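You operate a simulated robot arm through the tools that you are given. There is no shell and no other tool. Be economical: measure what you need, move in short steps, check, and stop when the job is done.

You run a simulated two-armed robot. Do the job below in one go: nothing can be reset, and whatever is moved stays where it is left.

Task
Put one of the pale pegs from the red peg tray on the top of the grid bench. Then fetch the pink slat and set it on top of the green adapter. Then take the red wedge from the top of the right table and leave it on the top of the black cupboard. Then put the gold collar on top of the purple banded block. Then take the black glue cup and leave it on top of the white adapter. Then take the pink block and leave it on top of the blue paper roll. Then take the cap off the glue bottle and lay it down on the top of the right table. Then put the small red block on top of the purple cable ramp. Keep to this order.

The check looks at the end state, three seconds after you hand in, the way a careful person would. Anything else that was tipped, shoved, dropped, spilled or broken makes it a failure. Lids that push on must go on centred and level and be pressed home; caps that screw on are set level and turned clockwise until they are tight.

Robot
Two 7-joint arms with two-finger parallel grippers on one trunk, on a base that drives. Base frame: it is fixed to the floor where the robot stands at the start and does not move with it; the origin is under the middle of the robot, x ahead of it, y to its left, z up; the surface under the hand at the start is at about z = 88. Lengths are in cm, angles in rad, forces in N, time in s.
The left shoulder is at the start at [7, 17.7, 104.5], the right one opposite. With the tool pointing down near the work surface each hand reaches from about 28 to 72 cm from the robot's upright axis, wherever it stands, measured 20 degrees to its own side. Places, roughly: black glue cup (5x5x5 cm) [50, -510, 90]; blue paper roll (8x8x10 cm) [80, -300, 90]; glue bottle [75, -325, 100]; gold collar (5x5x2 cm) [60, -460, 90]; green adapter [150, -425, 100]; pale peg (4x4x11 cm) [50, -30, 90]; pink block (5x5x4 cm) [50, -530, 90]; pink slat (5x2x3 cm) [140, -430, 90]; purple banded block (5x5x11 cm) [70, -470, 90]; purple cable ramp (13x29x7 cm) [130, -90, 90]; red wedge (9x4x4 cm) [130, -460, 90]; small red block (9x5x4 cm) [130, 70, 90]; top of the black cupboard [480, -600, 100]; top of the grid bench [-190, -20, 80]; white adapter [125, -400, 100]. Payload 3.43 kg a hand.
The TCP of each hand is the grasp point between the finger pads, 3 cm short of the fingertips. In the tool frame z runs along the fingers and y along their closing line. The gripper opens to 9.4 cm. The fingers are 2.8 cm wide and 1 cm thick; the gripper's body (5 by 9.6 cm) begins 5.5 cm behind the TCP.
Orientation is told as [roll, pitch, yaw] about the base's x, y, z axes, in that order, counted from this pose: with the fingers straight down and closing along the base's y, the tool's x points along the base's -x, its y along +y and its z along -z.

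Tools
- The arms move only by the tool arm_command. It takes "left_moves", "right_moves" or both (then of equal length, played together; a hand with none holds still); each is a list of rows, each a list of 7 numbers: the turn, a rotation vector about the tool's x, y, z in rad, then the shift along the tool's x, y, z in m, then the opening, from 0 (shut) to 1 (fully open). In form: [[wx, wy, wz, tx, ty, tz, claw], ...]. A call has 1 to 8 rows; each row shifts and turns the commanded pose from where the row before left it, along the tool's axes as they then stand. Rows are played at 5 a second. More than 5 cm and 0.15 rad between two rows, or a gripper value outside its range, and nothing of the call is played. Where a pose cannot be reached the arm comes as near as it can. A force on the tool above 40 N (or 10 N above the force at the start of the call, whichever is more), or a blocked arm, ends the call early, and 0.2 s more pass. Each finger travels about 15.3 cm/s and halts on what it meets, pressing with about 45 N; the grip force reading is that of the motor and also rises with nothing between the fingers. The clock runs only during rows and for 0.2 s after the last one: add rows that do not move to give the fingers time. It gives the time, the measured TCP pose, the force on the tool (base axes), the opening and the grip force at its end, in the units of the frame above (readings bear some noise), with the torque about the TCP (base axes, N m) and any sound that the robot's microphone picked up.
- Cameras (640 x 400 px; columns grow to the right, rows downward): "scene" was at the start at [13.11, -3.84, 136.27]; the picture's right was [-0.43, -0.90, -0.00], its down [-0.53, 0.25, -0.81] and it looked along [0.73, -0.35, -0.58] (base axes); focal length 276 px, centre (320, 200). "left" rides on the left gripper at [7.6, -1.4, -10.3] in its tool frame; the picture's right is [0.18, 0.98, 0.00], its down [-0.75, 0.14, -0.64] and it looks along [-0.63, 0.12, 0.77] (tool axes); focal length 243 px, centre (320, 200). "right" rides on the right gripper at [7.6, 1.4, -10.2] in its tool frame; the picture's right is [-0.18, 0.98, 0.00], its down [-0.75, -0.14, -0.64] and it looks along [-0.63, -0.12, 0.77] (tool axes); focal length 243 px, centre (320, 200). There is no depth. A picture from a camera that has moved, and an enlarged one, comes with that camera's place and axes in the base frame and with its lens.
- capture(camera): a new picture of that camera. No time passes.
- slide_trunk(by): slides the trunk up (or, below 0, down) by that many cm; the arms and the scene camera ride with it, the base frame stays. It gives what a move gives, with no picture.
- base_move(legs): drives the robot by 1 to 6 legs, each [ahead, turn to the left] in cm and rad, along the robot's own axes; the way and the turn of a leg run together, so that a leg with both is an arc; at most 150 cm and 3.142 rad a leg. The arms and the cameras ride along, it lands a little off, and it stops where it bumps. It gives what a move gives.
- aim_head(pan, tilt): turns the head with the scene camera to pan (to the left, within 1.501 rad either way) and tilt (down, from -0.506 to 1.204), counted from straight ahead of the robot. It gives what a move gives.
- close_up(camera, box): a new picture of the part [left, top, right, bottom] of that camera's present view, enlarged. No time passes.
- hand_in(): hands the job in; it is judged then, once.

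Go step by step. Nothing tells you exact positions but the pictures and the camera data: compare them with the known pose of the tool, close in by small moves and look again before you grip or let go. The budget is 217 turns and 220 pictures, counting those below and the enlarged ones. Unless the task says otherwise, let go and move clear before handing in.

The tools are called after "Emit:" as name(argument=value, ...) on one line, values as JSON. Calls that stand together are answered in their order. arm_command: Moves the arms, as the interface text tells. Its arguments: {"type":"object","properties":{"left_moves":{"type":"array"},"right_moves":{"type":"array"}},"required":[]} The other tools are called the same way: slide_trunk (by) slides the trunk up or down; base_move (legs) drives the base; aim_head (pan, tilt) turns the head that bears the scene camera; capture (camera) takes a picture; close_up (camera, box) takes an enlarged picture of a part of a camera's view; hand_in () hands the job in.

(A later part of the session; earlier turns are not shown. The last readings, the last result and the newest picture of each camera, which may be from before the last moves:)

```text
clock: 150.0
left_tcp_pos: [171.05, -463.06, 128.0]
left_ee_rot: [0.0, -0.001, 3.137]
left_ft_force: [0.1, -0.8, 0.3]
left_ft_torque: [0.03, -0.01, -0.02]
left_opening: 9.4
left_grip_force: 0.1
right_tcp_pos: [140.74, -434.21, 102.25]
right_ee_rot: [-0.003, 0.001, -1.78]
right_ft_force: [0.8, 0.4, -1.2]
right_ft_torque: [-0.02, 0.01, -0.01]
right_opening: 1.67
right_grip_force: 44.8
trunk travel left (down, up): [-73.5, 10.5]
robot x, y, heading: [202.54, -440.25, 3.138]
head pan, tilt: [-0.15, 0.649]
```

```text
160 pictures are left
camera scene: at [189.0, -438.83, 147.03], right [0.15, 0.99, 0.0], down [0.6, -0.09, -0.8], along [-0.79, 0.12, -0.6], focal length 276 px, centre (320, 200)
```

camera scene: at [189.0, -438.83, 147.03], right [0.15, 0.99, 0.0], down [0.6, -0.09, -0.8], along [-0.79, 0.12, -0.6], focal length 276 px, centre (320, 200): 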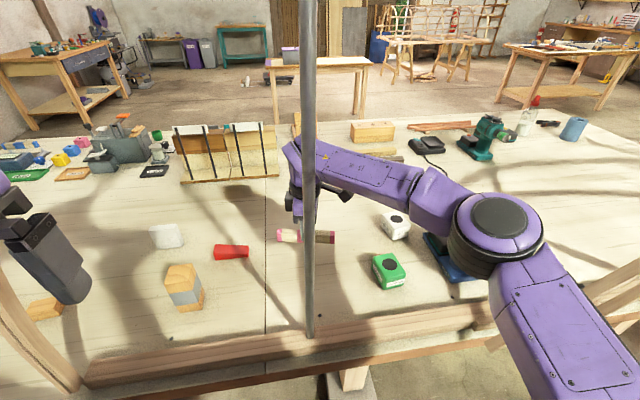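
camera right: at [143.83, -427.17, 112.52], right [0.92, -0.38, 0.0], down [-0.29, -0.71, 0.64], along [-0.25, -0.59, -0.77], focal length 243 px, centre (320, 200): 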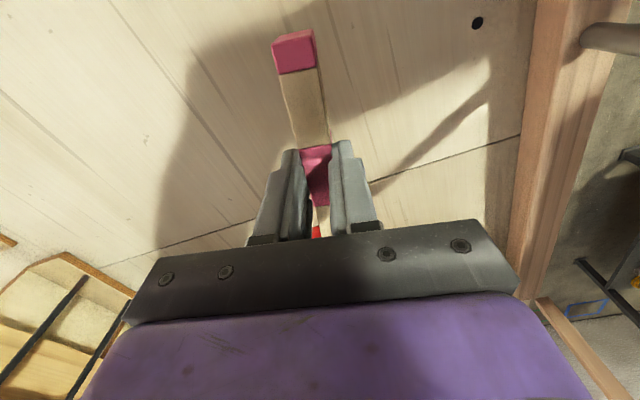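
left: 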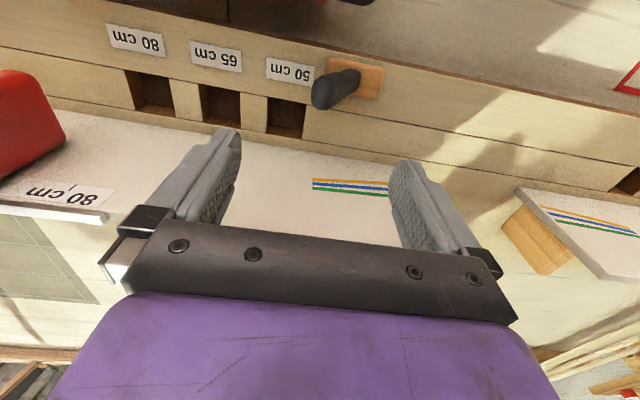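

The whole striped slat comes up as one piece. I'll carry it to above the green adapter, whose top centre I put at [147,-415.3,93.3].

Emit:
arm_command(right_moves=[[0, 0, 0, 0, 0, -0.03, 0.1], [0, 0, 0, 0.04, 0.004, 0, 0.1], [0, 0, 0, 0.04, 0.004, 0, 0.1], [0, 0, 0, 0.04, 0.004, 0, 0.1], [0, 0, 0, 0.04, 0.005, 0, 0.1], [0, 0, 0, 0.039, 0.005, 0, 0.1], [0, 0, 0, 0, 0, 0, 0.1]])

Emit:
capture(camera="right")

Emit:
capture(camera="scene")

```text
clock: 151.6
left_tcp_pos: [170.93, -463.03, 127.95]
left_ee_rot: [0.0, -0.001, 3.137]
left_ft_force: [0.1, 0.2, 0.3]
left_ft_torque: [0.02, 0.02, -0.03]
left_opening: 9.42
left_grip_force: 0.1
right_tcp_pos: [147.26, -415.25, 105.07]
right_ee_rot: [-0.001, 0.002, -1.775]
right_ft_force: [-1.1, -0.5, -0.3]
right_ft_torque: [0.04, -0.03, 0.01]
right_opening: 1.66
right_grip_force: 45.4
trunk travel left (down, up): [-73.5, 10.5]
robot x, y, heading: [202.31, -440.29, 3.143]
head pan, tilt: [-0.15, 0.649]
```

```text
159 pictures are left
camera right: at [150.15, -408.22, 115.48], right [0.92, -0.38, 0.0], down [-0.29, -0.71, 0.64], along [-0.25, -0.59, -0.77], focal length 243 px, centre (320, 200)
```

right: 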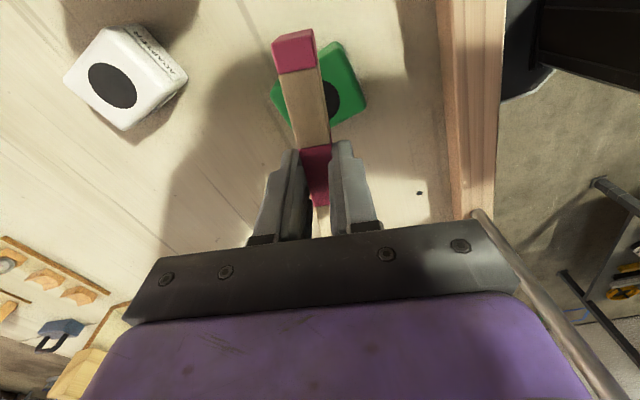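

```text
158 pictures are left
camera scene: at [188.98, -438.97, 147.03], right [0.15, 0.99, 0.0], down [0.6, -0.09, -0.8], along [-0.79, 0.12, -0.6], focal length 276 px, centre (320, 200)
```

scene: 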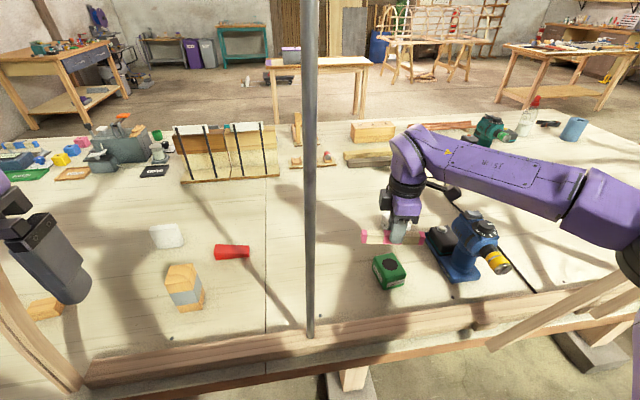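

Emit:
arm_command(right_moves=[[0, 0, 0, 0.006, 0, 0.03, 0.1], [0, 0, 0, 0, 0, 0.03, 0.1], [0, 0, 0, 0, 0, 0, 0.1]])

Emit:
close_up(camera="scene", box=[330, 190, 490, 290])

Emit:
capture(camera="right")

```text
clock: 152.4
left_tcp_pos: [171.14, -463.07, 128.09]
left_ee_rot: [0.001, -0.001, 3.136]
left_ft_force: [-0.2, -0.4, -0.3]
left_ft_torque: [0.0, -0.02, -0.04]
left_opening: 9.42
left_grip_force: 0.1
right_tcp_pos: [147.42, -414.63, 99.15]
right_ee_rot: [-0.001, 0.001, -1.779]
right_ft_force: [-0.3, -0.2, -0.7]
right_ft_torque: [-0.01, 0.02, -0.02]
right_opening: 1.68
right_grip_force: 45.0
trunk travel left (down, up): [-73.5, 10.5]
robot x, y, heading: [202.33, -439.96, 3.136]
head pan, tilt: [-0.15, 0.649]
```

```text
4.00 times, centred on (410, 240) of scene
camera zoom: at [189.09, -438.85, 147.04], right [0.15, 0.99, 0.0], down [0.6, -0.09, -0.8], along [-0.79, 0.12, -0.6], focal length 1103 px, centre (-40, 40)
```

zoom: 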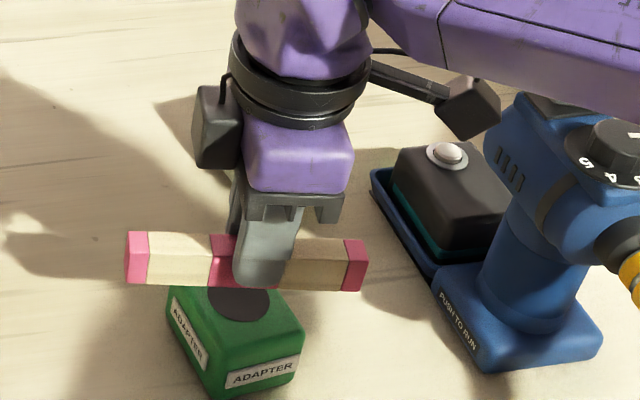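

```text
156 pictures are left
camera right: at [150.36, -407.54, 109.51], right [0.92, -0.38, 0.0], down [-0.29, -0.71, 0.64], along [-0.25, -0.59, -0.77], focal length 243 px, centre (320, 200)
```

right: 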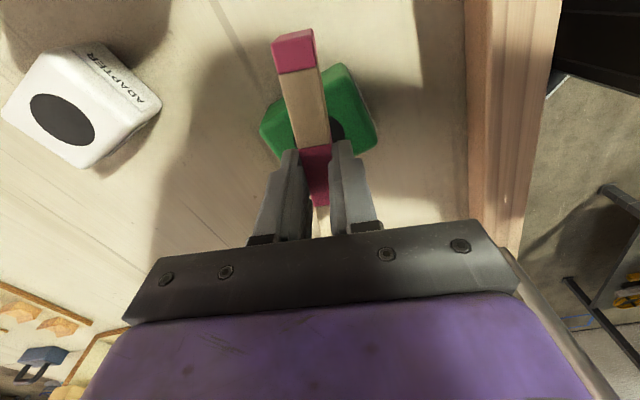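

The slat sits right over the adapter, about 1.7 cm above. Lowering gently in small steps.

Emit:
arm_command(right_moves=[[0, 0, 0, -0.004, 0, 0.006, 0.1], [0, 0, 0, 0, 0, 0.004, 0.1], [0, 0, 0, 0, 0, 0.002, 0.1], [0, 0, 0, 0, 0, 0.002, 0.1], [0, 0, 0, 0, 0, 0, 0.1]])

Emit:
close_up(camera="scene", box=[330, 190, 490, 290])

```text
clock: 153.6
left_tcp_pos: [171.02, -463.0, 127.95]
left_ee_rot: [-0.002, -0.001, 3.136]
left_ft_force: [0.7, -0.8, -0.3]
left_ft_torque: [0.0, 0.03, -0.03]
left_opening: 9.43
left_grip_force: 0.1
right_tcp_pos: [147.31, -415.08, 97.91]
right_ee_rot: [-0.001, 0.003, -1.777]
right_ft_force: [0.3, -0.2, -0.7]
right_ft_torque: [0.0, -0.02, -0.02]
right_opening: 1.68
right_grip_force: 45.1
trunk travel left (down, up): [-73.5, 10.5]
robot x, y, heading: [202.53, -439.78, 3.133]
head pan, tilt: [-0.15, 0.649]
```

```text
4.00 times, centred on (410, 240) of scene
camera zoom: at [189.04, -438.81, 147.03], right [0.15, 0.99, 0.0], down [0.6, -0.09, -0.8], along [-0.79, 0.12, -0.6], focal length 1103 px, centre (-40, 40)
```

zoom: 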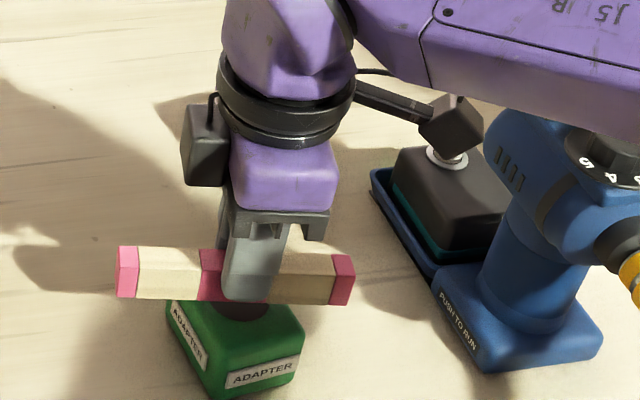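

Emit:
arm_command(right_moves=[[0, 0, 0, 0, 0, 0.002, 0.1], [0, 0, 0, 0, 0, 0.002, 0.1], [0, 0, 0, 0, 0, 0.002, 0.1], [0, 0, 0, 0, 0, 0.001, 0.1], [0, 0, 0, 0, 0, 0, 0.1]])

```text
clock: 154.8
left_tcp_pos: [171.04, -463.07, 127.96]
left_ee_rot: [0.0, -0.002, 3.135]
left_ft_force: [-0.8, -0.1, 0.9]
left_ft_torque: [-0.02, 0.03, 0.02]
left_opening: 9.4
left_grip_force: 0.1
right_tcp_pos: [147.2, -415.04, 97.34]
right_ee_rot: [-0.003, 0.0, -1.78]
right_ft_force: [-0.3, 1.3, 3.5]
right_ft_torque: [0.01, 0.04, -0.03]
right_opening: 1.66
right_grip_force: 45.0
trunk travel left (down, up): [-73.5, 10.5]
robot x, y, heading: [202.9, -440.16, 3.133]
head pan, tilt: [-0.15, 0.649]
```

Contact is starting at TCP z=97.3. One more millimetre, then release with a small opening and lift off.

Emit:
arm_command(right_moves=[[0, 0, 0, 0, 0, 0.001, 0.1], [0, 0, 0, 0, 0, 0, 0.1], [0, 0, 0, 0, 0, 0, 0.3], [0, 0, 0, 0, 0, 0, 0.45], [0, 0, 0, 0, 0, 0, 0.5], [0, 0, 0, 0, 0, -0.03, 0.5], [0, 0, 0, 0, 0, -0.04, 0.5], [0, 0, 0, 0, 0, -0.04, 0.5]])

Emit:
capture(camera="scene")

Emit:
capture(camera="right")

```text
clock: 156.6
left_tcp_pos: [171.24, -463.14, 128.05]
left_ee_rot: [0.001, -0.002, 3.136]
left_ft_force: [-0.2, 0.0, 0.3]
left_ft_torque: [0.02, -0.01, 0.0]
left_opening: 9.38
left_grip_force: 0.1
right_tcp_pos: [147.25, -415.2, 108.18]
right_ee_rot: [-0.002, 0.0, -1.779]
right_ft_force: [0.3, -0.5, -0.2]
right_ft_torque: [0.02, 0.0, 0.01]
right_opening: 4.71
right_grip_force: 0.0
trunk travel left (down, up): [-73.5, 10.5]
robot x, y, heading: [202.36, -440.23, 3.138]
head pan, tilt: [-0.15, 0.649]
```

```text
154 pictures are left
camera scene: at [189.1, -438.89, 147.03], right [0.15, 0.99, 0.0], down [0.6, -0.09, -0.8], along [-0.79, 0.12, -0.6], focal length 276 px, centre (320, 200)
```

scene: 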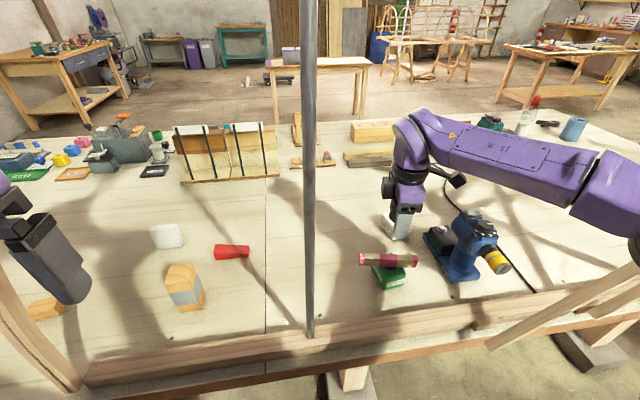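

```text
153 pictures are left
camera right: at [150.17, -408.07, 118.4], right [0.92, -0.38, 0.0], down [-0.29, -0.71, 0.64], along [-0.25, -0.59, -0.77], focal length 243 px, centre (320, 200)
```

right: 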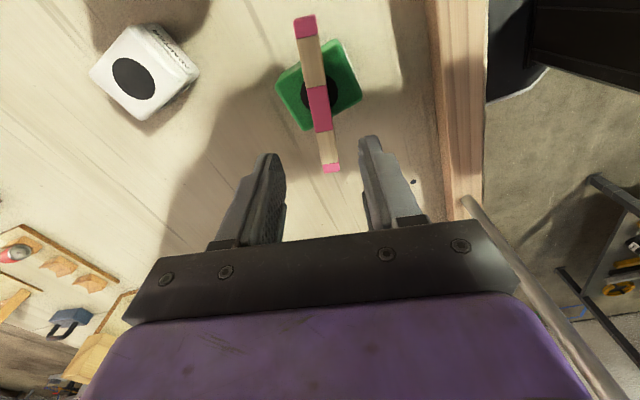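

The slat rests centred on the green adapter. Next is the red wedge at about [134,-454.5], which the left arm can reach through the window left of the pole; first I withdraw the right hand and straighten its wrist.

Emit:
arm_command(right_moves=[[0, 0, 0, 0.008, 0.041, -0.01, 1], [0, 0, 0, 0.008, 0.041, -0.01, 1], [0, 0, 0, 0.009, 0.041, -0.01, 1], [0, 0, 0, 0.009, 0.041, -0.01, 1], [0, 0, 0, 0.009, 0.041, -0.01, 1], [0, 0, 0, 0, 0, 0, 1]])

Emit:
base_move(legs=[[-26, 0]])

Emit:
arm_command(right_moves=[[0, 0, 0.14, 0, 0, 0, 1], [0, 0, 0.14, 0, 0, 0, 1], [0, 0, 0.14, 0, 0, 0, 1], [0, 0, 0.14, 0, 0, 0, 1], [0, 0, 0.14, 0, 0, 0, 1], [0, 0, 0.14, 0, 0, 0, 1], [0, 0, 0.14, 0, 0, 0, 1], [0, 0, 0.14, 0, 0, 0, 1]], left_moves=[[0, 0, 0.14, 0, 0, 0, 1], [0, 0, 0.14, 0, 0, 0, 1], [0, 0, 0.14, 0, 0, 0, 1], [0, 0, 0.14, 0, 0, 0, 1], [0, 0, 0.14, 0, 0, 0, 1], [0, 0, 0.14, 0, 0, 0, 1], [0, 0, 0.14, 0, 0, 0, 1], [0, 0, 0.14, 0, 0, 0, 1]])

Emit:
arm_command(right_moves=[[0, 0, 0.14, 0.01, 0.0, 0, 1], [0, 0, 0.12, 0.01, 0.0, 0, 1], [0, 0, 0, 0.01, 0.0, 0, 1], [0, 0, 0, 0, 0, 0, 1]], left_moves=[[0, 0, 0.14, 0, 0, 0, 1], [0, 0, 0.14, 0, 0, 0, 1], [0, 0, 0.14, 0, 0, 0, 1], [0, 0, 0.06, 0, 0, 0, 1]])

```text
clock: 158.0
left_tcp_pos: [170.96, -463.08, 128.04]
left_ee_rot: [-0.001, 0.001, 3.136]
left_ft_force: [0.1, 0.0, -0.2]
left_ft_torque: [-0.01, 0.0, -0.02]
left_opening: 9.41
left_grip_force: 0.0
right_tcp_pos: [168.13, -415.21, 113.12]
right_ee_rot: [-0.002, 0.002, -1.779]
right_ft_force: [0.5, 0.0, -0.2]
right_ft_torque: [0.0, -0.02, 0.05]
right_opening: 9.4
right_grip_force: 0.1
trunk travel left (down, up): [-73.5, 10.5]
robot x, y, heading: [202.51, -440.53, 3.135]
head pan, tilt: [-0.15, 0.649]
```

```text
clock: 159.9
left_tcp_pos: [196.77, -463.18, 127.91]
left_ee_rot: [-0.001, -0.001, 3.136]
left_ft_force: [0.1, -0.8, 0.3]
left_ft_torque: [-0.01, 0.04, -0.02]
left_opening: 9.41
left_grip_force: 0.1
right_tcp_pos: [193.87, -415.43, 113.16]
right_ee_rot: [-0.001, 0.003, -1.778]
right_ft_force: [-0.2, -0.3, 0.6]
right_ft_torque: [-0.02, 0.02, -0.02]
right_opening: 9.4
right_grip_force: 0.0
trunk travel left (down, up): [-73.5, 10.5]
robot x, y, heading: [228.16, -440.32, 3.14]
head pan, tilt: [-0.15, 0.649]
```

```text
clock: 161.7
left_tcp_pos: [196.64, -463.02, 127.91]
left_ee_rot: [0.0, 0.002, 2.014]
left_ft_force: [-0.4, -0.7, 0.5]
left_ft_torque: [0.02, -0.02, -0.02]
left_opening: 9.4
left_grip_force: 0.1
right_tcp_pos: [193.98, -415.8, 113.08]
right_ee_rot: [-0.027, 0.008, -2.793]
right_ft_force: [-0.3, 1.1, -0.1]
right_ft_torque: [-0.03, -0.01, 0.0]
right_opening: 9.41
right_grip_force: 0.2
right hand out of reach, approached as far as the arm can: row 8
trunk travel left (down, up): [-73.5, 10.5]
robot x, y, heading: [228.14, -440.19, 3.136]
head pan, tilt: [-0.15, 0.649]
```

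```text
clock: 162.7
left_tcp_pos: [196.7, -463.24, 127.97]
left_ee_rot: [0.0, -0.001, 1.535]
left_ft_force: [0.8, 0.5, -0.6]
left_ft_torque: [0.01, 0.0, -0.01]
left_opening: 9.4
left_grip_force: 0.0
right_tcp_pos: [196.46, -415.22, 113.14]
right_ee_rot: [-0.031, -0.002, -3.049]
right_ft_force: [-1.0, -0.8, 0.7]
right_ft_torque: [0.0, 0.0, 0.03]
right_opening: 9.4
right_grip_force: 0.1
right hand out of reach, approached as far as the arm can: row 1
trunk travel left (down, up): [-73.5, 10.5]
robot x, y, heading: [228.17, -440.67, 3.134]
head pan, tilt: [-0.15, 0.649]
```

Emit:
base_move(legs=[[0, 0.4], [-25, 0], [0, -0.4]])

Emit:
slide_trunk(by=-5)

Emit:
arm_command(right_moves=[[-0.03, 0, 0, 0.0, 0.015, -0.03, 1], [0, 0, 0, 0.0, 0.015, -0.03, 1], [0, 0, 0, 0, 0.015, 0, 1], [0, 0, 0, 0, 0, 0, 1]])

Emit:
aim_head(pan=0.2, tilt=0.6)

Emit:
capture(camera="scene")

```text
clock: 166.9
left_tcp_pos: [219.6, -453.56, 127.89]
left_ee_rot: [0.001, 0.0, 1.533]
left_ft_force: [-1.1, -0.2, -1.0]
left_ft_torque: [-0.02, 0.02, -0.03]
left_opening: 9.41
left_grip_force: 0.0
right_tcp_pos: [219.33, -405.73, 113.12]
right_ee_rot: [-0.032, -0.002, -3.048]
right_ft_force: [0.7, 0.5, 0.1]
right_ft_torque: [0.01, 0.0, 0.01]
right_opening: 9.41
right_grip_force: 0.0
trunk travel left (down, up): [-73.5, 10.5]
robot x, y, heading: [251.45, -430.94, 3.136]
head pan, tilt: [-0.15, 0.649]
```

```text
clock: 167.8
left_tcp_pos: [219.74, -453.6, 122.98]
left_ee_rot: [0.002, -0.001, 1.535]
left_ft_force: [-0.3, -0.2, 0.0]
left_ft_torque: [-0.01, -0.03, 0.01]
left_opening: 9.38
left_grip_force: 0.1
right_tcp_pos: [219.42, -405.79, 108.21]
right_ee_rot: [-0.031, 0.0, -3.048]
right_ft_force: [-0.4, 0.4, 0.7]
right_ft_torque: [0.01, -0.02, -0.02]
right_opening: 9.4
right_grip_force: 0.1
trunk travel left (down, up): [-68.5, 15.5]
robot x, y, heading: [251.45, -430.39, 3.134]
head pan, tilt: [-0.15, 0.649]
```

```text
clock: 168.8
left_tcp_pos: [219.58, -453.63, 123.05]
left_ee_rot: [-0.001, -0.001, 1.535]
left_ft_force: [0.6, 0.6, -0.9]
left_ft_torque: [0.0, 0.02, 0.0]
left_opening: 9.41
left_grip_force: 0.1
right_tcp_pos: [218.87, -407.92, 114.53]
right_ee_rot: [-0.002, 0.0, -3.049]
right_ft_force: [0.9, -0.3, -0.6]
right_ft_torque: [0.0, 0.01, 0.01]
right_opening: 9.38
right_grip_force: 0.1
right hand out of reach, approached as far as the arm can: row 2, 3
trunk travel left (down, up): [-68.5, 15.5]
robot x, y, heading: [251.48, -430.74, 3.138]
head pan, tilt: [-0.15, 0.649]
```

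```text
clock: 169.6
left_tcp_pos: [219.69, -453.54, 122.93]
left_ee_rot: [-0.001, 0.001, 1.534]
left_ft_force: [-0.4, 0.2, 0.7]
left_ft_torque: [-0.01, 0.02, 0.03]
left_opening: 9.39
left_grip_force: 0.0
right_tcp_pos: [218.85, -407.98, 114.52]
right_ee_rot: [-0.002, -0.003, -3.045]
right_ft_force: [-0.3, 1.0, 0.9]
right_ft_torque: [-0.03, 0.0, -0.04]
right_opening: 9.42
right_grip_force: 0.0
trunk travel left (down, up): [-68.5, 15.5]
robot x, y, heading: [250.99, -430.4, 3.142]
head pan, tilt: [0.201, 0.6]
```

```text
152 pictures are left
camera scene: at [237.58, -432.5, 142.46], right [-0.19, 0.98, 0.0], down [0.55, 0.11, -0.82], along [-0.81, -0.16, -0.57], focal length 276 px, centre (320, 200)
```

scene: 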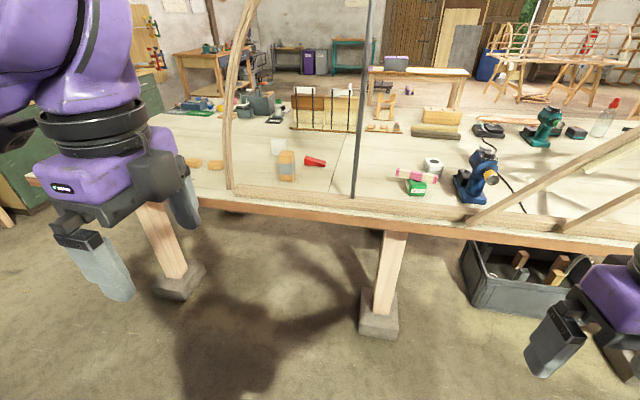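

The left window lies between the arch strip and the pole. I drive in so the left arm faces it.

Emit:
base_move(legs=[[46, 0]])

Emit:
capture(camera="scene")

Emit:
capture(camera="left")

```text
clock: 172.4
left_tcp_pos: [173.21, -453.11, 123.01]
left_ee_rot: [0.002, 0.001, 1.532]
left_ft_force: [0.2, 0.2, -0.2]
left_ft_torque: [-0.04, -0.01, 0.03]
left_opening: 9.41
left_grip_force: 0.0
right_tcp_pos: [172.5, -407.4, 114.56]
right_ee_rot: [-0.001, -0.003, -3.051]
right_ft_force: [0.0, -0.9, 0.5]
right_ft_torque: [0.0, -0.01, 0.03]
right_opening: 9.4
right_grip_force: 0.1
trunk travel left (down, up): [-68.5, 15.5]
robot x, y, heading: [204.65, -430.49, 3.129]
head pan, tilt: [0.201, 0.6]
```

```text
151 pictures are left
camera scene: at [191.29, -432.09, 142.46], right [-0.19, 0.98, 0.0], down [0.55, 0.11, -0.83], along [-0.81, -0.16, -0.56], focal length 276 px, centre (320, 200)
```

scene: 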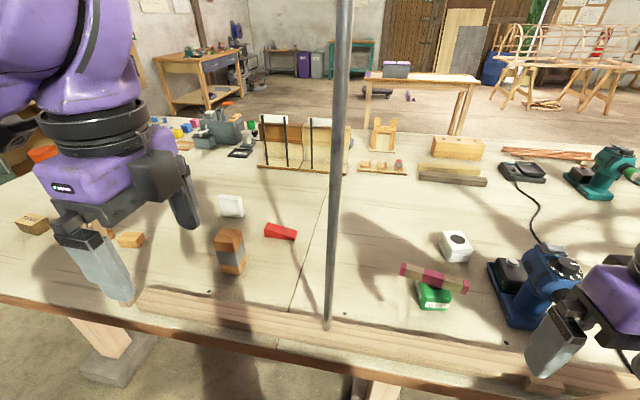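

```text
150 pictures are left
camera left: at [174.4, -460.96, 133.3], right [-0.99, -0.15, 0.0], down [-0.11, 0.76, 0.64], along [-0.09, 0.64, -0.77], focal length 243 px, centre (320, 200)
```

left: 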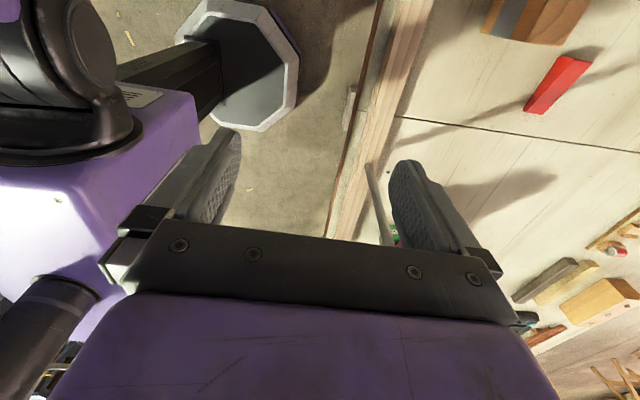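

The wedge is centred at about [133.6,-455.3]. I lower the left hand and push in between strip and pole, checking half-way.

Emit:
arm_command(left_moves=[[0, 0, 0, 0, 0, 0.04, 1], [0, 0, 0, 0, 0.01, 0.04, 1], [0, 0, 0, 0, 0.045, 0, 1], [0, 0, 0, 0, 0.045, 0, 1], [0, 0, 0, 0, 0.045, 0, 1], [0, 0, 0, 0, 0.045, 0, 1], [0, 0, 0, 0, 0, 0, 1]])

Emit:
capture(camera="scene")

Emit:
capture(camera="left")

```text
clock: 174.0
left_tcp_pos: [154.48, -452.38, 115.03]
left_ee_rot: [0.004, -0.001, 1.533]
left_ft_force: [0.7, 0.6, 0.1]
left_ft_torque: [-0.01, 0.0, 0.0]
left_opening: 9.4
left_grip_force: 0.1
right_tcp_pos: [172.62, -407.45, 114.45]
right_ee_rot: [-0.002, -0.005, -3.05]
right_ft_force: [0.2, -0.2, -0.3]
right_ft_torque: [0.04, 0.0, -0.01]
right_opening: 9.41
right_grip_force: 0.0
trunk travel left (down, up): [-68.5, 15.5]
robot x, y, heading: [204.66, -430.26, 3.131]
head pan, tilt: [0.201, 0.6]
```

```text
149 pictures are left
camera scene: at [191.4, -432.18, 142.47], right [-0.19, 0.98, 0.0], down [0.55, 0.11, -0.83], along [-0.81, -0.16, -0.56], focal length 276 px, centre (320, 200)
```

scene: 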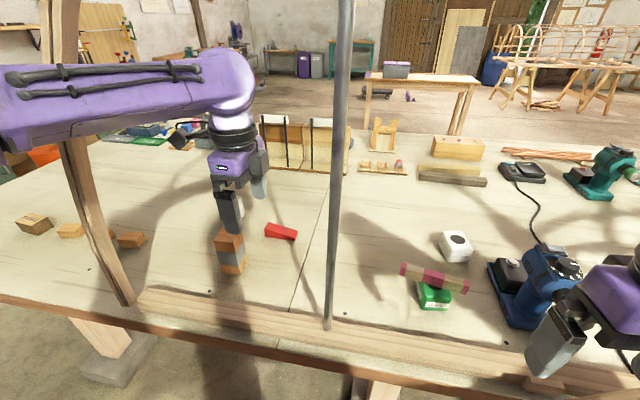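

```text
148 pictures are left
camera left: at [155.57, -460.23, 125.29], right [-0.99, -0.15, 0.0], down [-0.11, 0.76, 0.64], along [-0.1, 0.64, -0.77], focal length 243 px, centre (320, 200)
```

left: 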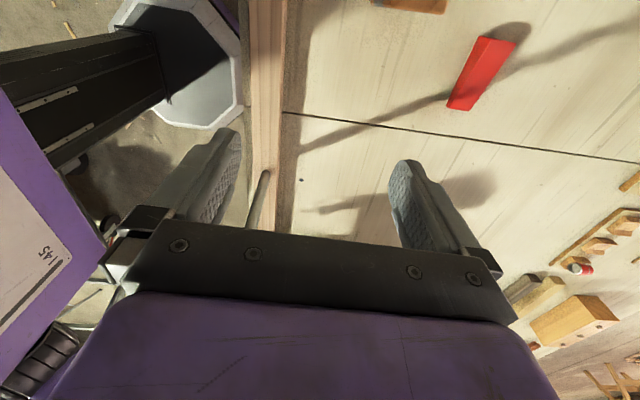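

The arm's elbow has swung outside the arch strip, which could snag. I'll withdraw along the same path, back the robot off, extend the arm fully in free space, and then drive it straight in through the window.

Emit:
arm_command(left_moves=[[0, 0, 0, 0, -0.045, 0, 1], [0, 0, 0, 0, -0.045, 0, 1], [0, 0, 0, 0, -0.045, 0, 1], [0, 0, 0, 0, -0.045, 0, 1], [0, 0, 0, 0, -0.01, -0.04, 1], [0, 0, 0, 0, 0, -0.04, 1], [0, 0, 0, 0, 0, 0, 1]])

Emit:
base_move(legs=[[-46, 0]])

Emit:
arm_command(left_moves=[[0, 0, 0, 0, 0.03, 0.03, 1], [0, 0, 0, 0, 0.045, 0.02, 1], [0, 0, 0, 0, 0.045, 0.02, 1], [0, 0, 0, 0, 0.045, 0.01, 1], [0, 0, 0, 0, 0.045, 0.01, 1], [0, 0, 0, 0, 0.045, 0.01, 1], [0, 0, 0, 0, 0.045, 0.01, 1], [0, 0, 0, 0, 0.045, 0.01, 1]])

Emit:
arm_command(left_moves=[[0, 0, 0, 0, 0.02, 0.01, 1], [0, 0, 0, 0.01, 0.02, 0.0, 1], [0, 0, 0, 0, 0, 0, 1]])

Emit:
capture(camera="scene")

```text
clock: 175.6
left_tcp_pos: [173.33, -453.28, 122.93]
left_ee_rot: [0.002, 0.001, 1.533]
left_ft_force: [0.2, 0.1, -0.4]
left_ft_torque: [0.01, 0.02, 0.02]
left_opening: 9.4
left_grip_force: 0.0
right_tcp_pos: [172.62, -407.55, 114.62]
right_ee_rot: [-0.002, -0.001, -3.052]
right_ft_force: [0.2, -0.5, -0.1]
right_ft_torque: [0.03, 0.0, -0.01]
right_opening: 9.4
right_grip_force: 0.1
trunk travel left (down, up): [-68.5, 15.5]
robot x, y, heading: [204.83, -430.46, 3.135]
head pan, tilt: [0.201, 0.6]
```

```text
clock: 178.4
left_tcp_pos: [219.1, -453.62, 123.0]
left_ee_rot: [0.0, -0.001, 1.526]
left_ft_force: [0.7, 0.0, -0.1]
left_ft_torque: [-0.04, 0.02, 0.03]
left_opening: 9.42
left_grip_force: 0.0
right_tcp_pos: [218.59, -407.83, 114.51]
right_ee_rot: [-0.001, -0.002, -3.056]
right_ft_force: [0.0, 0.5, 0.0]
right_ft_torque: [0.01, -0.04, -0.01]
right_opening: 9.43
right_grip_force: 0.1
trunk travel left (down, up): [-68.5, 15.5]
robot x, y, heading: [250.33, -430.93, 3.128]
head pan, tilt: [0.201, 0.6]
```

```text
clock: 180.2
left_tcp_pos: [184.48, -452.04, 110.75]
left_ee_rot: [-0.002, 0.001, 1.524]
left_ft_force: [-0.3, -0.5, 0.2]
left_ft_torque: [0.0, -0.02, 0.01]
left_opening: 9.39
left_grip_force: 0.1
right_tcp_pos: [218.31, -407.85, 114.35]
right_ee_rot: [-0.002, 0.003, -3.056]
right_ft_force: [-0.8, 0.4, -0.5]
right_ft_torque: [-0.01, 0.0, 0.03]
right_opening: 9.42
right_grip_force: 0.1
trunk travel left (down, up): [-68.5, 15.5]
robot x, y, heading: [250.52, -430.58, 3.127]
head pan, tilt: [0.201, 0.6]
```

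```text
clock: 181.0
left_tcp_pos: [183.21, -454.15, 109.04]
left_ee_rot: [-0.001, -0.001, 1.527]
left_ft_force: [-0.6, 0.3, -0.1]
left_ft_torque: [-0.02, -0.04, 0.03]
left_opening: 9.41
left_grip_force: 0.0
left hand out of reach, approached as far as the arm can: row 1, 2
right_tcp_pos: [218.67, -407.89, 114.53]
right_ee_rot: [0.0, -0.001, -3.057]
right_ft_force: [0.6, -0.2, 0.4]
right_ft_torque: [-0.03, -0.02, -0.03]
right_opening: 9.4
right_grip_force: 0.0
trunk travel left (down, up): [-68.5, 15.5]
robot x, y, heading: [250.65, -430.92, 3.132]
head pan, tilt: [0.201, 0.6]
```

```text
147 pictures are left
camera scene: at [237.19, -432.54, 142.46], right [-0.19, 0.98, 0.0], down [0.56, 0.1, -0.83], along [-0.81, -0.15, -0.56], focal length 276 px, centre (320, 200)
```

scene: 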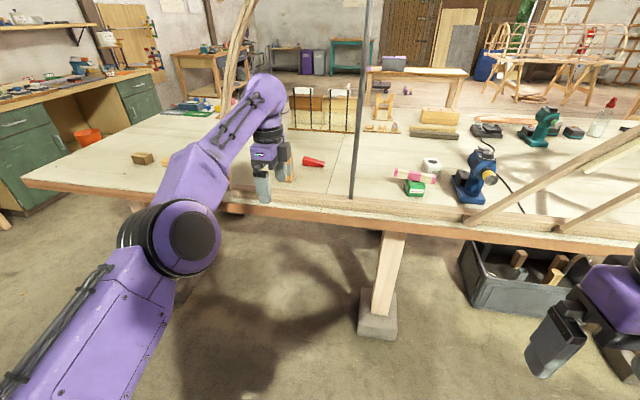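

The arm is now stretched out, with the elbow at about y=-458, which fits between strip (-477) and pole (-437). I drive it straight in.

Emit:
base_move(legs=[[30, 0]])

Emit:
capture(camera="scene")

```text
clock: 183.0
left_tcp_pos: [152.94, -453.32, 109.17]
left_ee_rot: [0.004, -0.001, 1.522]
left_ft_force: [-0.1, 0.5, -1.1]
left_ft_torque: [0.03, 0.0, 0.04]
left_opening: 9.41
left_grip_force: 0.1
right_tcp_pos: [188.52, -407.16, 114.47]
right_ee_rot: [0.0, -0.001, -3.061]
right_ft_force: [-0.7, 0.4, 0.1]
right_ft_torque: [0.0, 0.03, 0.02]
right_opening: 9.44
right_grip_force: 0.1
trunk travel left (down, up): [-68.5, 15.5]
robot x, y, heading: [220.47, -430.29, 3.128]
head pan, tilt: [0.201, 0.6]
```

```text
146 pictures are left
camera scene: at [206.97, -432.03, 142.47], right [-0.18, 0.98, 0.0], down [0.56, 0.1, -0.83], along [-0.81, -0.15, -0.56], focal length 276 px, centre (320, 200)
```

scene: 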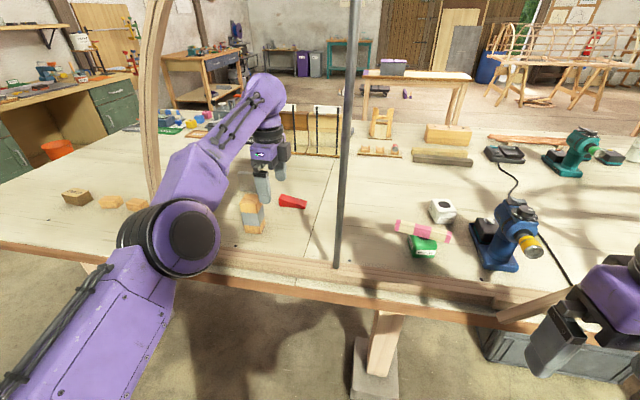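

Emit:
base_move(legs=[[11, 0]])

Emit:
capture(camera="scene")

Emit:
capture(camera="left")

```text
clock: 184.2
left_tcp_pos: [141.97, -453.08, 109.01]
left_ee_rot: [0.001, 0.0, 1.523]
left_ft_force: [0.1, -0.4, -0.1]
left_ft_torque: [0.0, 0.0, -0.03]
left_opening: 9.42
left_grip_force: 0.0
right_tcp_pos: [177.65, -407.13, 114.5]
right_ee_rot: [-0.002, -0.003, -3.06]
right_ft_force: [0.2, 0.2, -0.5]
right_ft_torque: [-0.03, -0.02, -0.02]
right_opening: 9.42
right_grip_force: 0.1
trunk travel left (down, up): [-68.5, 15.5]
robot x, y, heading: [209.46, -430.31, 3.125]
head pan, tilt: [0.201, 0.6]
```

```text
145 pictures are left
camera scene: at [195.98, -431.83, 142.47], right [-0.18, 0.98, 0.0], down [0.56, 0.1, -0.83], along [-0.81, -0.15, -0.56], focal length 276 px, centre (320, 200)
```

scene: 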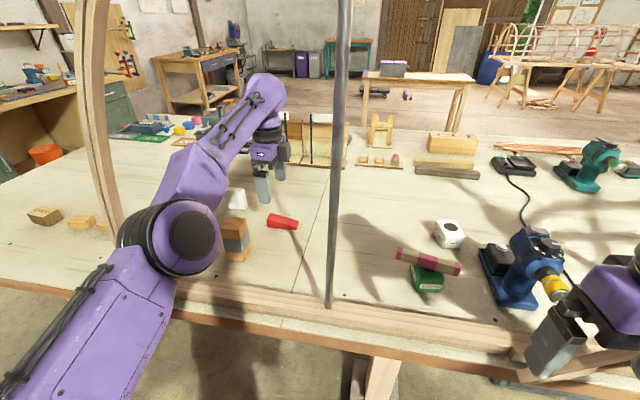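

```text
144 pictures are left
camera left: at [142.95, -460.99, 119.43], right [-0.99, -0.14, 0.0], down [-0.1, 0.76, 0.64], along [-0.09, 0.64, -0.77], focal length 243 px, centre (320, 200)
```

left: 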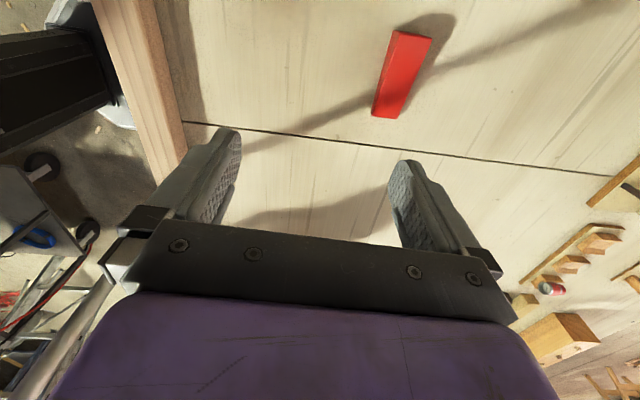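

Emit:
base_move(legs=[[8.5, 0]])

Emit:
capture(camera="scene")

Emit:
capture(camera="left")

```text
clock: 185.3
left_tcp_pos: [133.79, -453.06, 109.4]
left_ee_rot: [0.005, 0.001, 1.524]
left_ft_force: [0.0, -0.6, 0.2]
left_ft_torque: [-0.01, 0.01, 0.02]
left_opening: 9.38
left_grip_force: 0.1
right_tcp_pos: [169.54, -406.8, 114.6]
right_ee_rot: [-0.002, -0.004, -3.059]
right_ft_force: [0.1, -0.4, 1.1]
right_ft_torque: [0.02, 0.03, 0.01]
right_opening: 9.39
right_grip_force: 0.1
trunk travel left (down, up): [-68.5, 15.5]
robot x, y, heading: [200.7, -430.28, 3.128]
head pan, tilt: [0.201, 0.6]
```

```text
143 pictures are left
camera scene: at [188.0, -431.68, 142.52], right [-0.18, 0.98, 0.0], down [0.55, 0.1, -0.83], along [-0.81, -0.15, -0.56], focal length 276 px, centre (320, 200)
```

scene: 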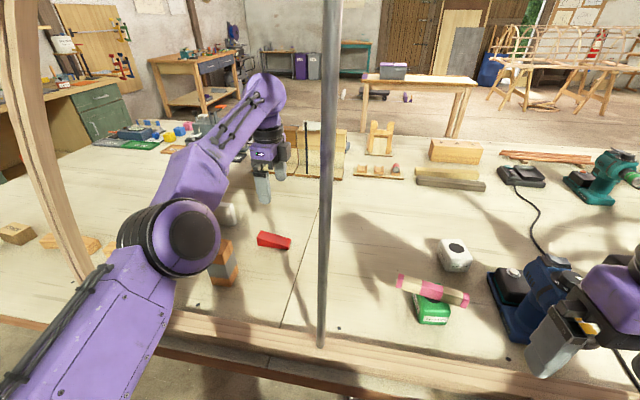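

```text
142 pictures are left
camera left: at [134.9, -460.85, 119.68], right [-0.99, -0.14, 0.01], down [-0.1, 0.76, 0.64], along [-0.09, 0.64, -0.77], focal length 243 px, centre (320, 200)
```

left: 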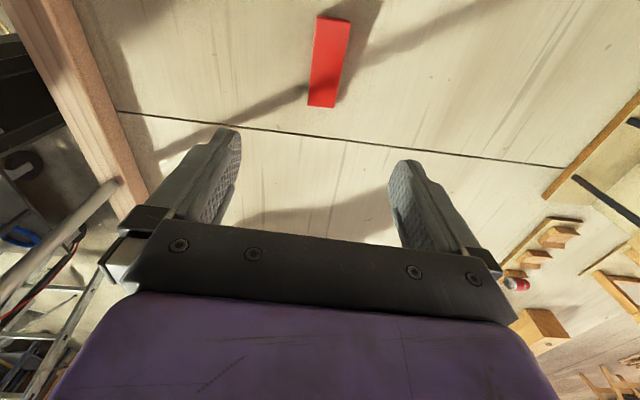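

Emit:
arm_command(left_moves=[[0, 0, 0, 0.022, 0.005, 0.02, 0.8], [0, 0, 0, 0, 0, 0.04, 0.8], [0, 0, 0, 0, 0, 0.04, 0.8], [0, 0, 0, 0, 0, 0.03, 0.8], [0, 0, 0, 0, 0, 0, 0.8]])

Emit:
capture(camera="left")

Emit:
capture(camera="scene")

```text
clock: 186.5
left_tcp_pos: [132.95, -455.2, 96.17]
left_ee_rot: [0.002, -0.001, 1.525]
left_ft_force: [0.7, -0.3, 0.4]
left_ft_torque: [-0.02, 0.02, -0.04]
left_opening: 7.52
left_grip_force: 0.1
right_tcp_pos: [169.0, -406.76, 114.45]
right_ee_rot: [0.0, -0.002, -3.061]
right_ft_force: [-0.6, 0.6, 0.4]
right_ft_torque: [0.0, 0.0, -0.02]
right_opening: 9.4
right_grip_force: 0.1
trunk travel left (down, up): [-68.5, 15.5]
robot x, y, heading: [200.94, -430.13, 3.127]
head pan, tilt: [0.201, 0.6]
```

```text
141 pictures are left
camera left: at [133.96, -462.97, 106.5], right [-0.99, -0.14, 0.0], down [-0.1, 0.76, 0.64], along [-0.09, 0.64, -0.77], focal length 243 px, centre (320, 200)
```

left: 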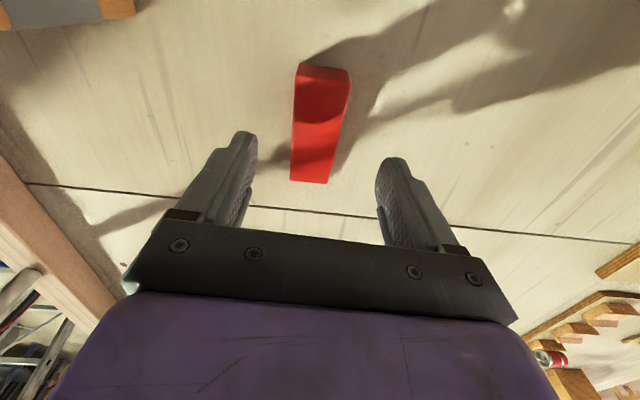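

```text
140 pictures are left
camera scene: at [187.54, -431.64, 142.46], right [-0.18, 0.98, 0.0], down [0.56, 0.1, -0.83], along [-0.81, -0.15, -0.56], focal length 276 px, centre (320, 200)
```

scene: 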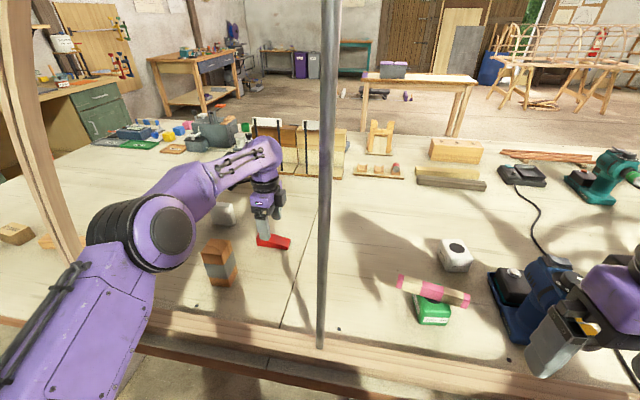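

Emit:
arm_command(left_moves=[[0, 0, 0, 0.007, -0.001, 0.02, 0.8], [0, 0, 0, 0, 0, 0.02, 0.8], [0, 0, 0, 0, 0, 0, 0.6], [0, 0, 0, 0, 0, 0, 0.4], [0, 0, 0, 0, 0, 0, 0.25], [0, 0, 0, 0, 0, 0, 0.25]])

Emit:
capture(camera="left")

Emit:
capture(camera="scene")

```text
clock: 187.9
left_tcp_pos: [132.93, -455.88, 92.29]
left_ee_rot: [0.003, 0.001, 1.525]
left_ft_force: [0.4, 0.5, 0.3]
left_ft_torque: [-0.06, -0.01, 0.06]
left_opening: 3.29
left_grip_force: 45.1
right_tcp_pos: [169.22, -406.9, 114.64]
right_ee_rot: [-0.002, -0.004, -3.059]
right_ft_force: [0.9, 0.3, 0.3]
right_ft_torque: [0.02, 0.01, -0.02]
right_opening: 9.41
right_grip_force: 0.1
trunk travel left (down, up): [-68.5, 15.5]
robot x, y, heading: [200.91, -430.33, 3.121]
head pan, tilt: [0.201, 0.6]
```

```text
139 pictures are left
camera left: at [133.96, -463.71, 102.52], right [-0.99, -0.14, 0.0], down [-0.1, 0.76, 0.64], along [-0.09, 0.64, -0.77], focal length 243 px, centre (320, 200)
```

left: 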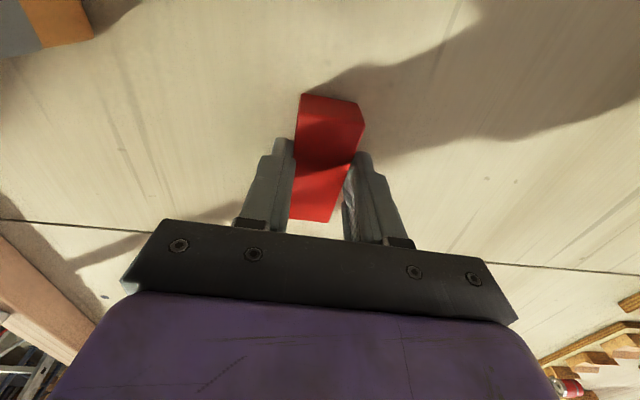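

```text
138 pictures are left
camera scene: at [187.57, -431.68, 142.46], right [-0.18, 0.98, 0.0], down [0.56, 0.1, -0.83], along [-0.81, -0.15, -0.56], focal length 276 px, centre (320, 200)
```

scene: 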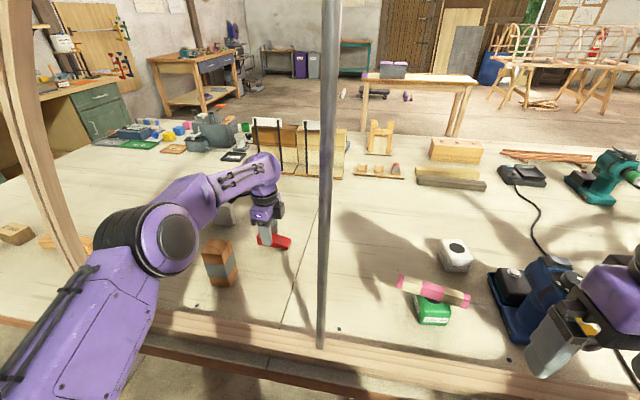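

The wedge is gripped (3.3 cm). I'll lift it back to the height I came in at and back the robot straight out.

Emit:
arm_command(left_moves=[[0, 0, 0, 0, 0, -0.03, 0.2], [0, 0, 0, 0, 0, -0.04, 0.2], [0, 0, 0, 0, 0, -0.04, 0.2], [0, 0, 0, 0, 0, -0.04, 0.2], [0, 0, 0, -0.025, -0.005, -0.015, 0.2], [0, 0, 0, 0, 0, 0, 0.2]])

Emit:
capture(camera="scene")

Emit:
base_move(legs=[[-50, 0]])

Emit:
capture(camera="left")

```text
clock: 189.3
left_tcp_pos: [133.59, -453.41, 108.51]
left_ee_rot: [0.0, -0.002, 1.524]
left_ft_force: [-0.2, 0.3, -1.0]
left_ft_torque: [0.03, -0.03, -0.03]
left_opening: 3.26
left_grip_force: 44.7
right_tcp_pos: [169.04, -406.88, 114.57]
right_ee_rot: [-0.002, -0.002, -3.059]
right_ft_force: [0.1, 0.5, -0.1]
right_ft_torque: [0.03, -0.02, -0.02]
right_opening: 9.38
right_grip_force: 0.1
trunk travel left (down, up): [-68.5, 15.5]
robot x, y, heading: [201.2, -429.98, 3.124]
head pan, tilt: [0.201, 0.6]
```

```text
137 pictures are left
camera scene: at [187.48, -431.76, 142.45], right [-0.18, 0.98, 0.0], down [0.56, 0.1, -0.82], along [-0.81, -0.15, -0.57], focal length 276 px, centre (320, 200)
```

scene: 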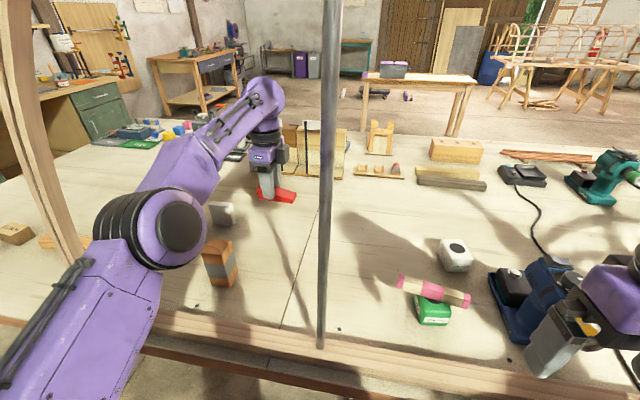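

```text
clock: 192.2
left_tcp_pos: [183.57, -453.96, 108.52]
left_ee_rot: [0.002, 0.001, 1.518]
left_ft_force: [-0.3, -0.4, -0.5]
left_ft_torque: [-0.01, -0.01, 0.01]
left_opening: 3.26
left_grip_force: 45.1
right_tcp_pos: [219.23, -407.78, 114.45]
right_ee_rot: [-0.001, -0.001, -3.063]
right_ft_force: [-0.3, -0.3, -0.7]
right_ft_torque: [-0.04, 0.01, 0.05]
right_opening: 9.39
right_grip_force: 0.1
trunk travel left (down, up): [-68.5, 15.5]
robot x, y, heading: [250.78, -430.63, 3.116]
head pan, tilt: [0.201, 0.6]
```

```text
136 pictures are left
camera left: at [184.5, -461.91, 118.78], right [-0.99, -0.13, 0.0], down [-0.1, 0.76, 0.64], along [-0.09, 0.64, -0.77], focal length 243 px, centre (320, 200)
```

left: 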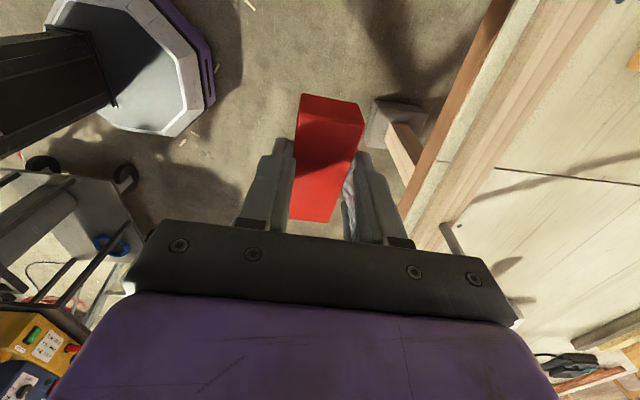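

I have the wedge. I'll pull the hand in, turn left towards the back wall, and look for the black cupboard.

Emit:
arm_command(left_moves=[[0, 0, 0, 0, -0.045, -0.02, 0.2], [0, 0, 0, 0, -0.045, -0.02, 0.2], [0, 0, 0, 0, -0.045, -0.02, 0.2], [0, 0, 0, 0, -0.045, -0.01, 0.2], [0, 0, 0, 0, -0.045, 0, 0.2], [0, 0, 0, 0, -0.03, 0, 0.2]])

Emit:
base_move(legs=[[0, 1.5], [0, 1.0]])

Emit:
slide_trunk(by=14)

Emit:
aim_head(pan=0, tilt=0.4)

Emit:
capture(camera="scene")

```text
clock: 193.6
left_tcp_pos: [209.04, -455.58, 115.44]
left_ee_rot: [0.004, -0.001, 1.521]
left_ft_force: [-0.1, -0.1, 0.3]
left_ft_torque: [-0.01, 0.01, 0.0]
left_opening: 3.29
left_grip_force: 45.2
right_tcp_pos: [219.31, -407.94, 114.41]
right_ee_rot: [-0.002, -0.004, -3.063]
right_ft_force: [0.1, -0.2, 0.0]
right_ft_torque: [0.01, 0.0, -0.03]
right_opening: 9.38
right_grip_force: 0.1
trunk travel left (down, up): [-68.5, 15.5]
robot x, y, heading: [251.13, -431.16, 3.121]
head pan, tilt: [0.201, 0.6]
```

```text
clock: 200.2
left_tcp_pos: [299.37, -436.84, 115.43]
left_ee_rot: [0.001, 0.0, -2.262]
left_ft_force: [-0.2, 0.7, -0.6]
left_ft_torque: [-0.02, 0.0, -0.02]
left_opening: 3.28
left_grip_force: 44.7
right_tcp_pos: [262.66, -468.94, 114.55]
right_ee_rot: [-0.002, -0.002, -0.564]
right_ft_force: [0.1, -0.5, 0.3]
right_ft_torque: [0.04, 0.05, -0.01]
right_opening: 9.39
right_grip_force: 0.0
trunk travel left (down, up): [-68.5, 15.5]
robot x, y, heading: [250.98, -431.22, -0.667]
head pan, tilt: [0.201, 0.6]
```

```text
clock: 201.9
left_tcp_pos: [299.4, -436.88, 129.42]
left_ee_rot: [0.002, 0.0, -2.262]
left_ft_force: [-0.8, -0.2, -0.2]
left_ft_torque: [0.03, 0.03, 0.0]
left_opening: 3.28
left_grip_force: 45.1
right_tcp_pos: [262.63, -469.0, 128.48]
right_ee_rot: [-0.001, -0.001, -0.565]
right_ft_force: [0.2, -0.4, 0.1]
right_ft_torque: [-0.02, -0.01, 0.02]
right_opening: 9.41
right_grip_force: 0.2
trunk travel left (down, up): [-82.5, 1.5]
robot x, y, heading: [251.26, -431.05, -0.666]
head pan, tilt: [0.201, 0.6]
```

```text
clock: 202.6
left_tcp_pos: [299.34, -436.84, 129.32]
left_ee_rot: [0.001, 0.001, -2.263]
left_ft_force: [0.9, 0.3, -0.3]
left_ft_torque: [0.01, -0.02, 0.01]
left_opening: 3.25
left_grip_force: 44.8
right_tcp_pos: [262.65, -468.98, 128.45]
right_ee_rot: [-0.002, -0.002, -0.563]
right_ft_force: [-0.1, -0.1, -0.1]
right_ft_torque: [-0.03, -0.01, -0.02]
right_opening: 9.39
right_grip_force: 0.1
trunk travel left (down, up): [-82.5, 1.5]
robot x, y, heading: [251.18, -431.35, -0.66]
head pan, tilt: [0.0, 0.4]
```

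```text
135 pictures are left
camera scene: at [262.53, -440.02, 158.27], right [-0.62, -0.79, 0.0], down [-0.31, 0.24, -0.92], along [0.73, -0.57, -0.39], focal length 276 px, centre (320, 200)
```

scene: 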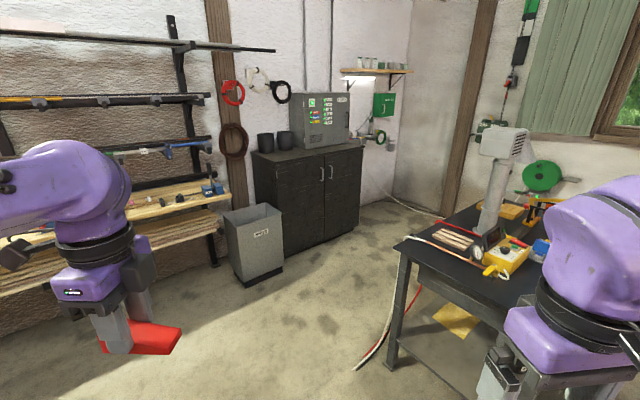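

The black cupboard stands in the corner: front at x≈455, y≈-551…-647, top at z≈99, with free room along its front edge. I'll drive round the desk to stand in front of it.

Emit:
base_move(legs=[[0, 0.33], [136, 0], [0, -1.23]])

Emit:
capture(camera="scene")

```text
clock: 213.6
left_tcp_pos: [407.14, -516.97, 129.39]
left_ee_rot: [0.002, 0.0, 3.123]
left_ft_force: [1.0, 0.0, -0.4]
left_ft_torque: [-0.01, -0.02, 0.02]
left_opening: 3.26
left_grip_force: 45.5
right_tcp_pos: [359.05, -508.2, 128.55]
right_ee_rot: [-0.003, 0.0, -1.462]
right_ft_force: [0.0, 0.5, 0.0]
right_ft_torque: [-0.01, 0.01, -0.01]
right_opening: 9.42
right_grip_force: 0.0
trunk travel left (down, up): [-82.5, 1.5]
robot x, y, heading: [381.51, -475.58, -1.565]
head pan, tilt: [0.0, 0.4]
```

```text
134 pictures are left
camera scene: at [381.69, -489.94, 158.28], right [-1.0, -0.01, 0.0], down [0.0, 0.39, -0.92], along [0.01, -0.92, -0.39], focal length 276 px, centre (320, 200)
```

scene: 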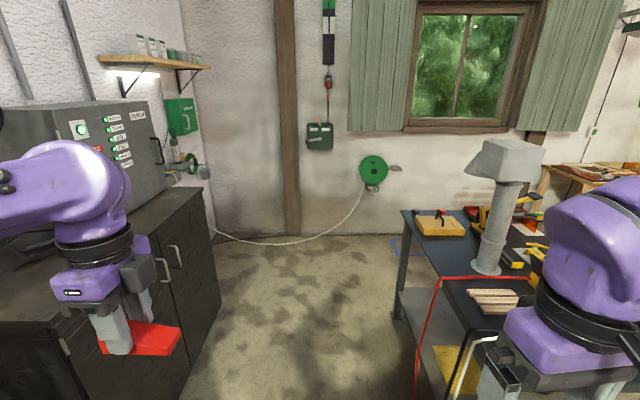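

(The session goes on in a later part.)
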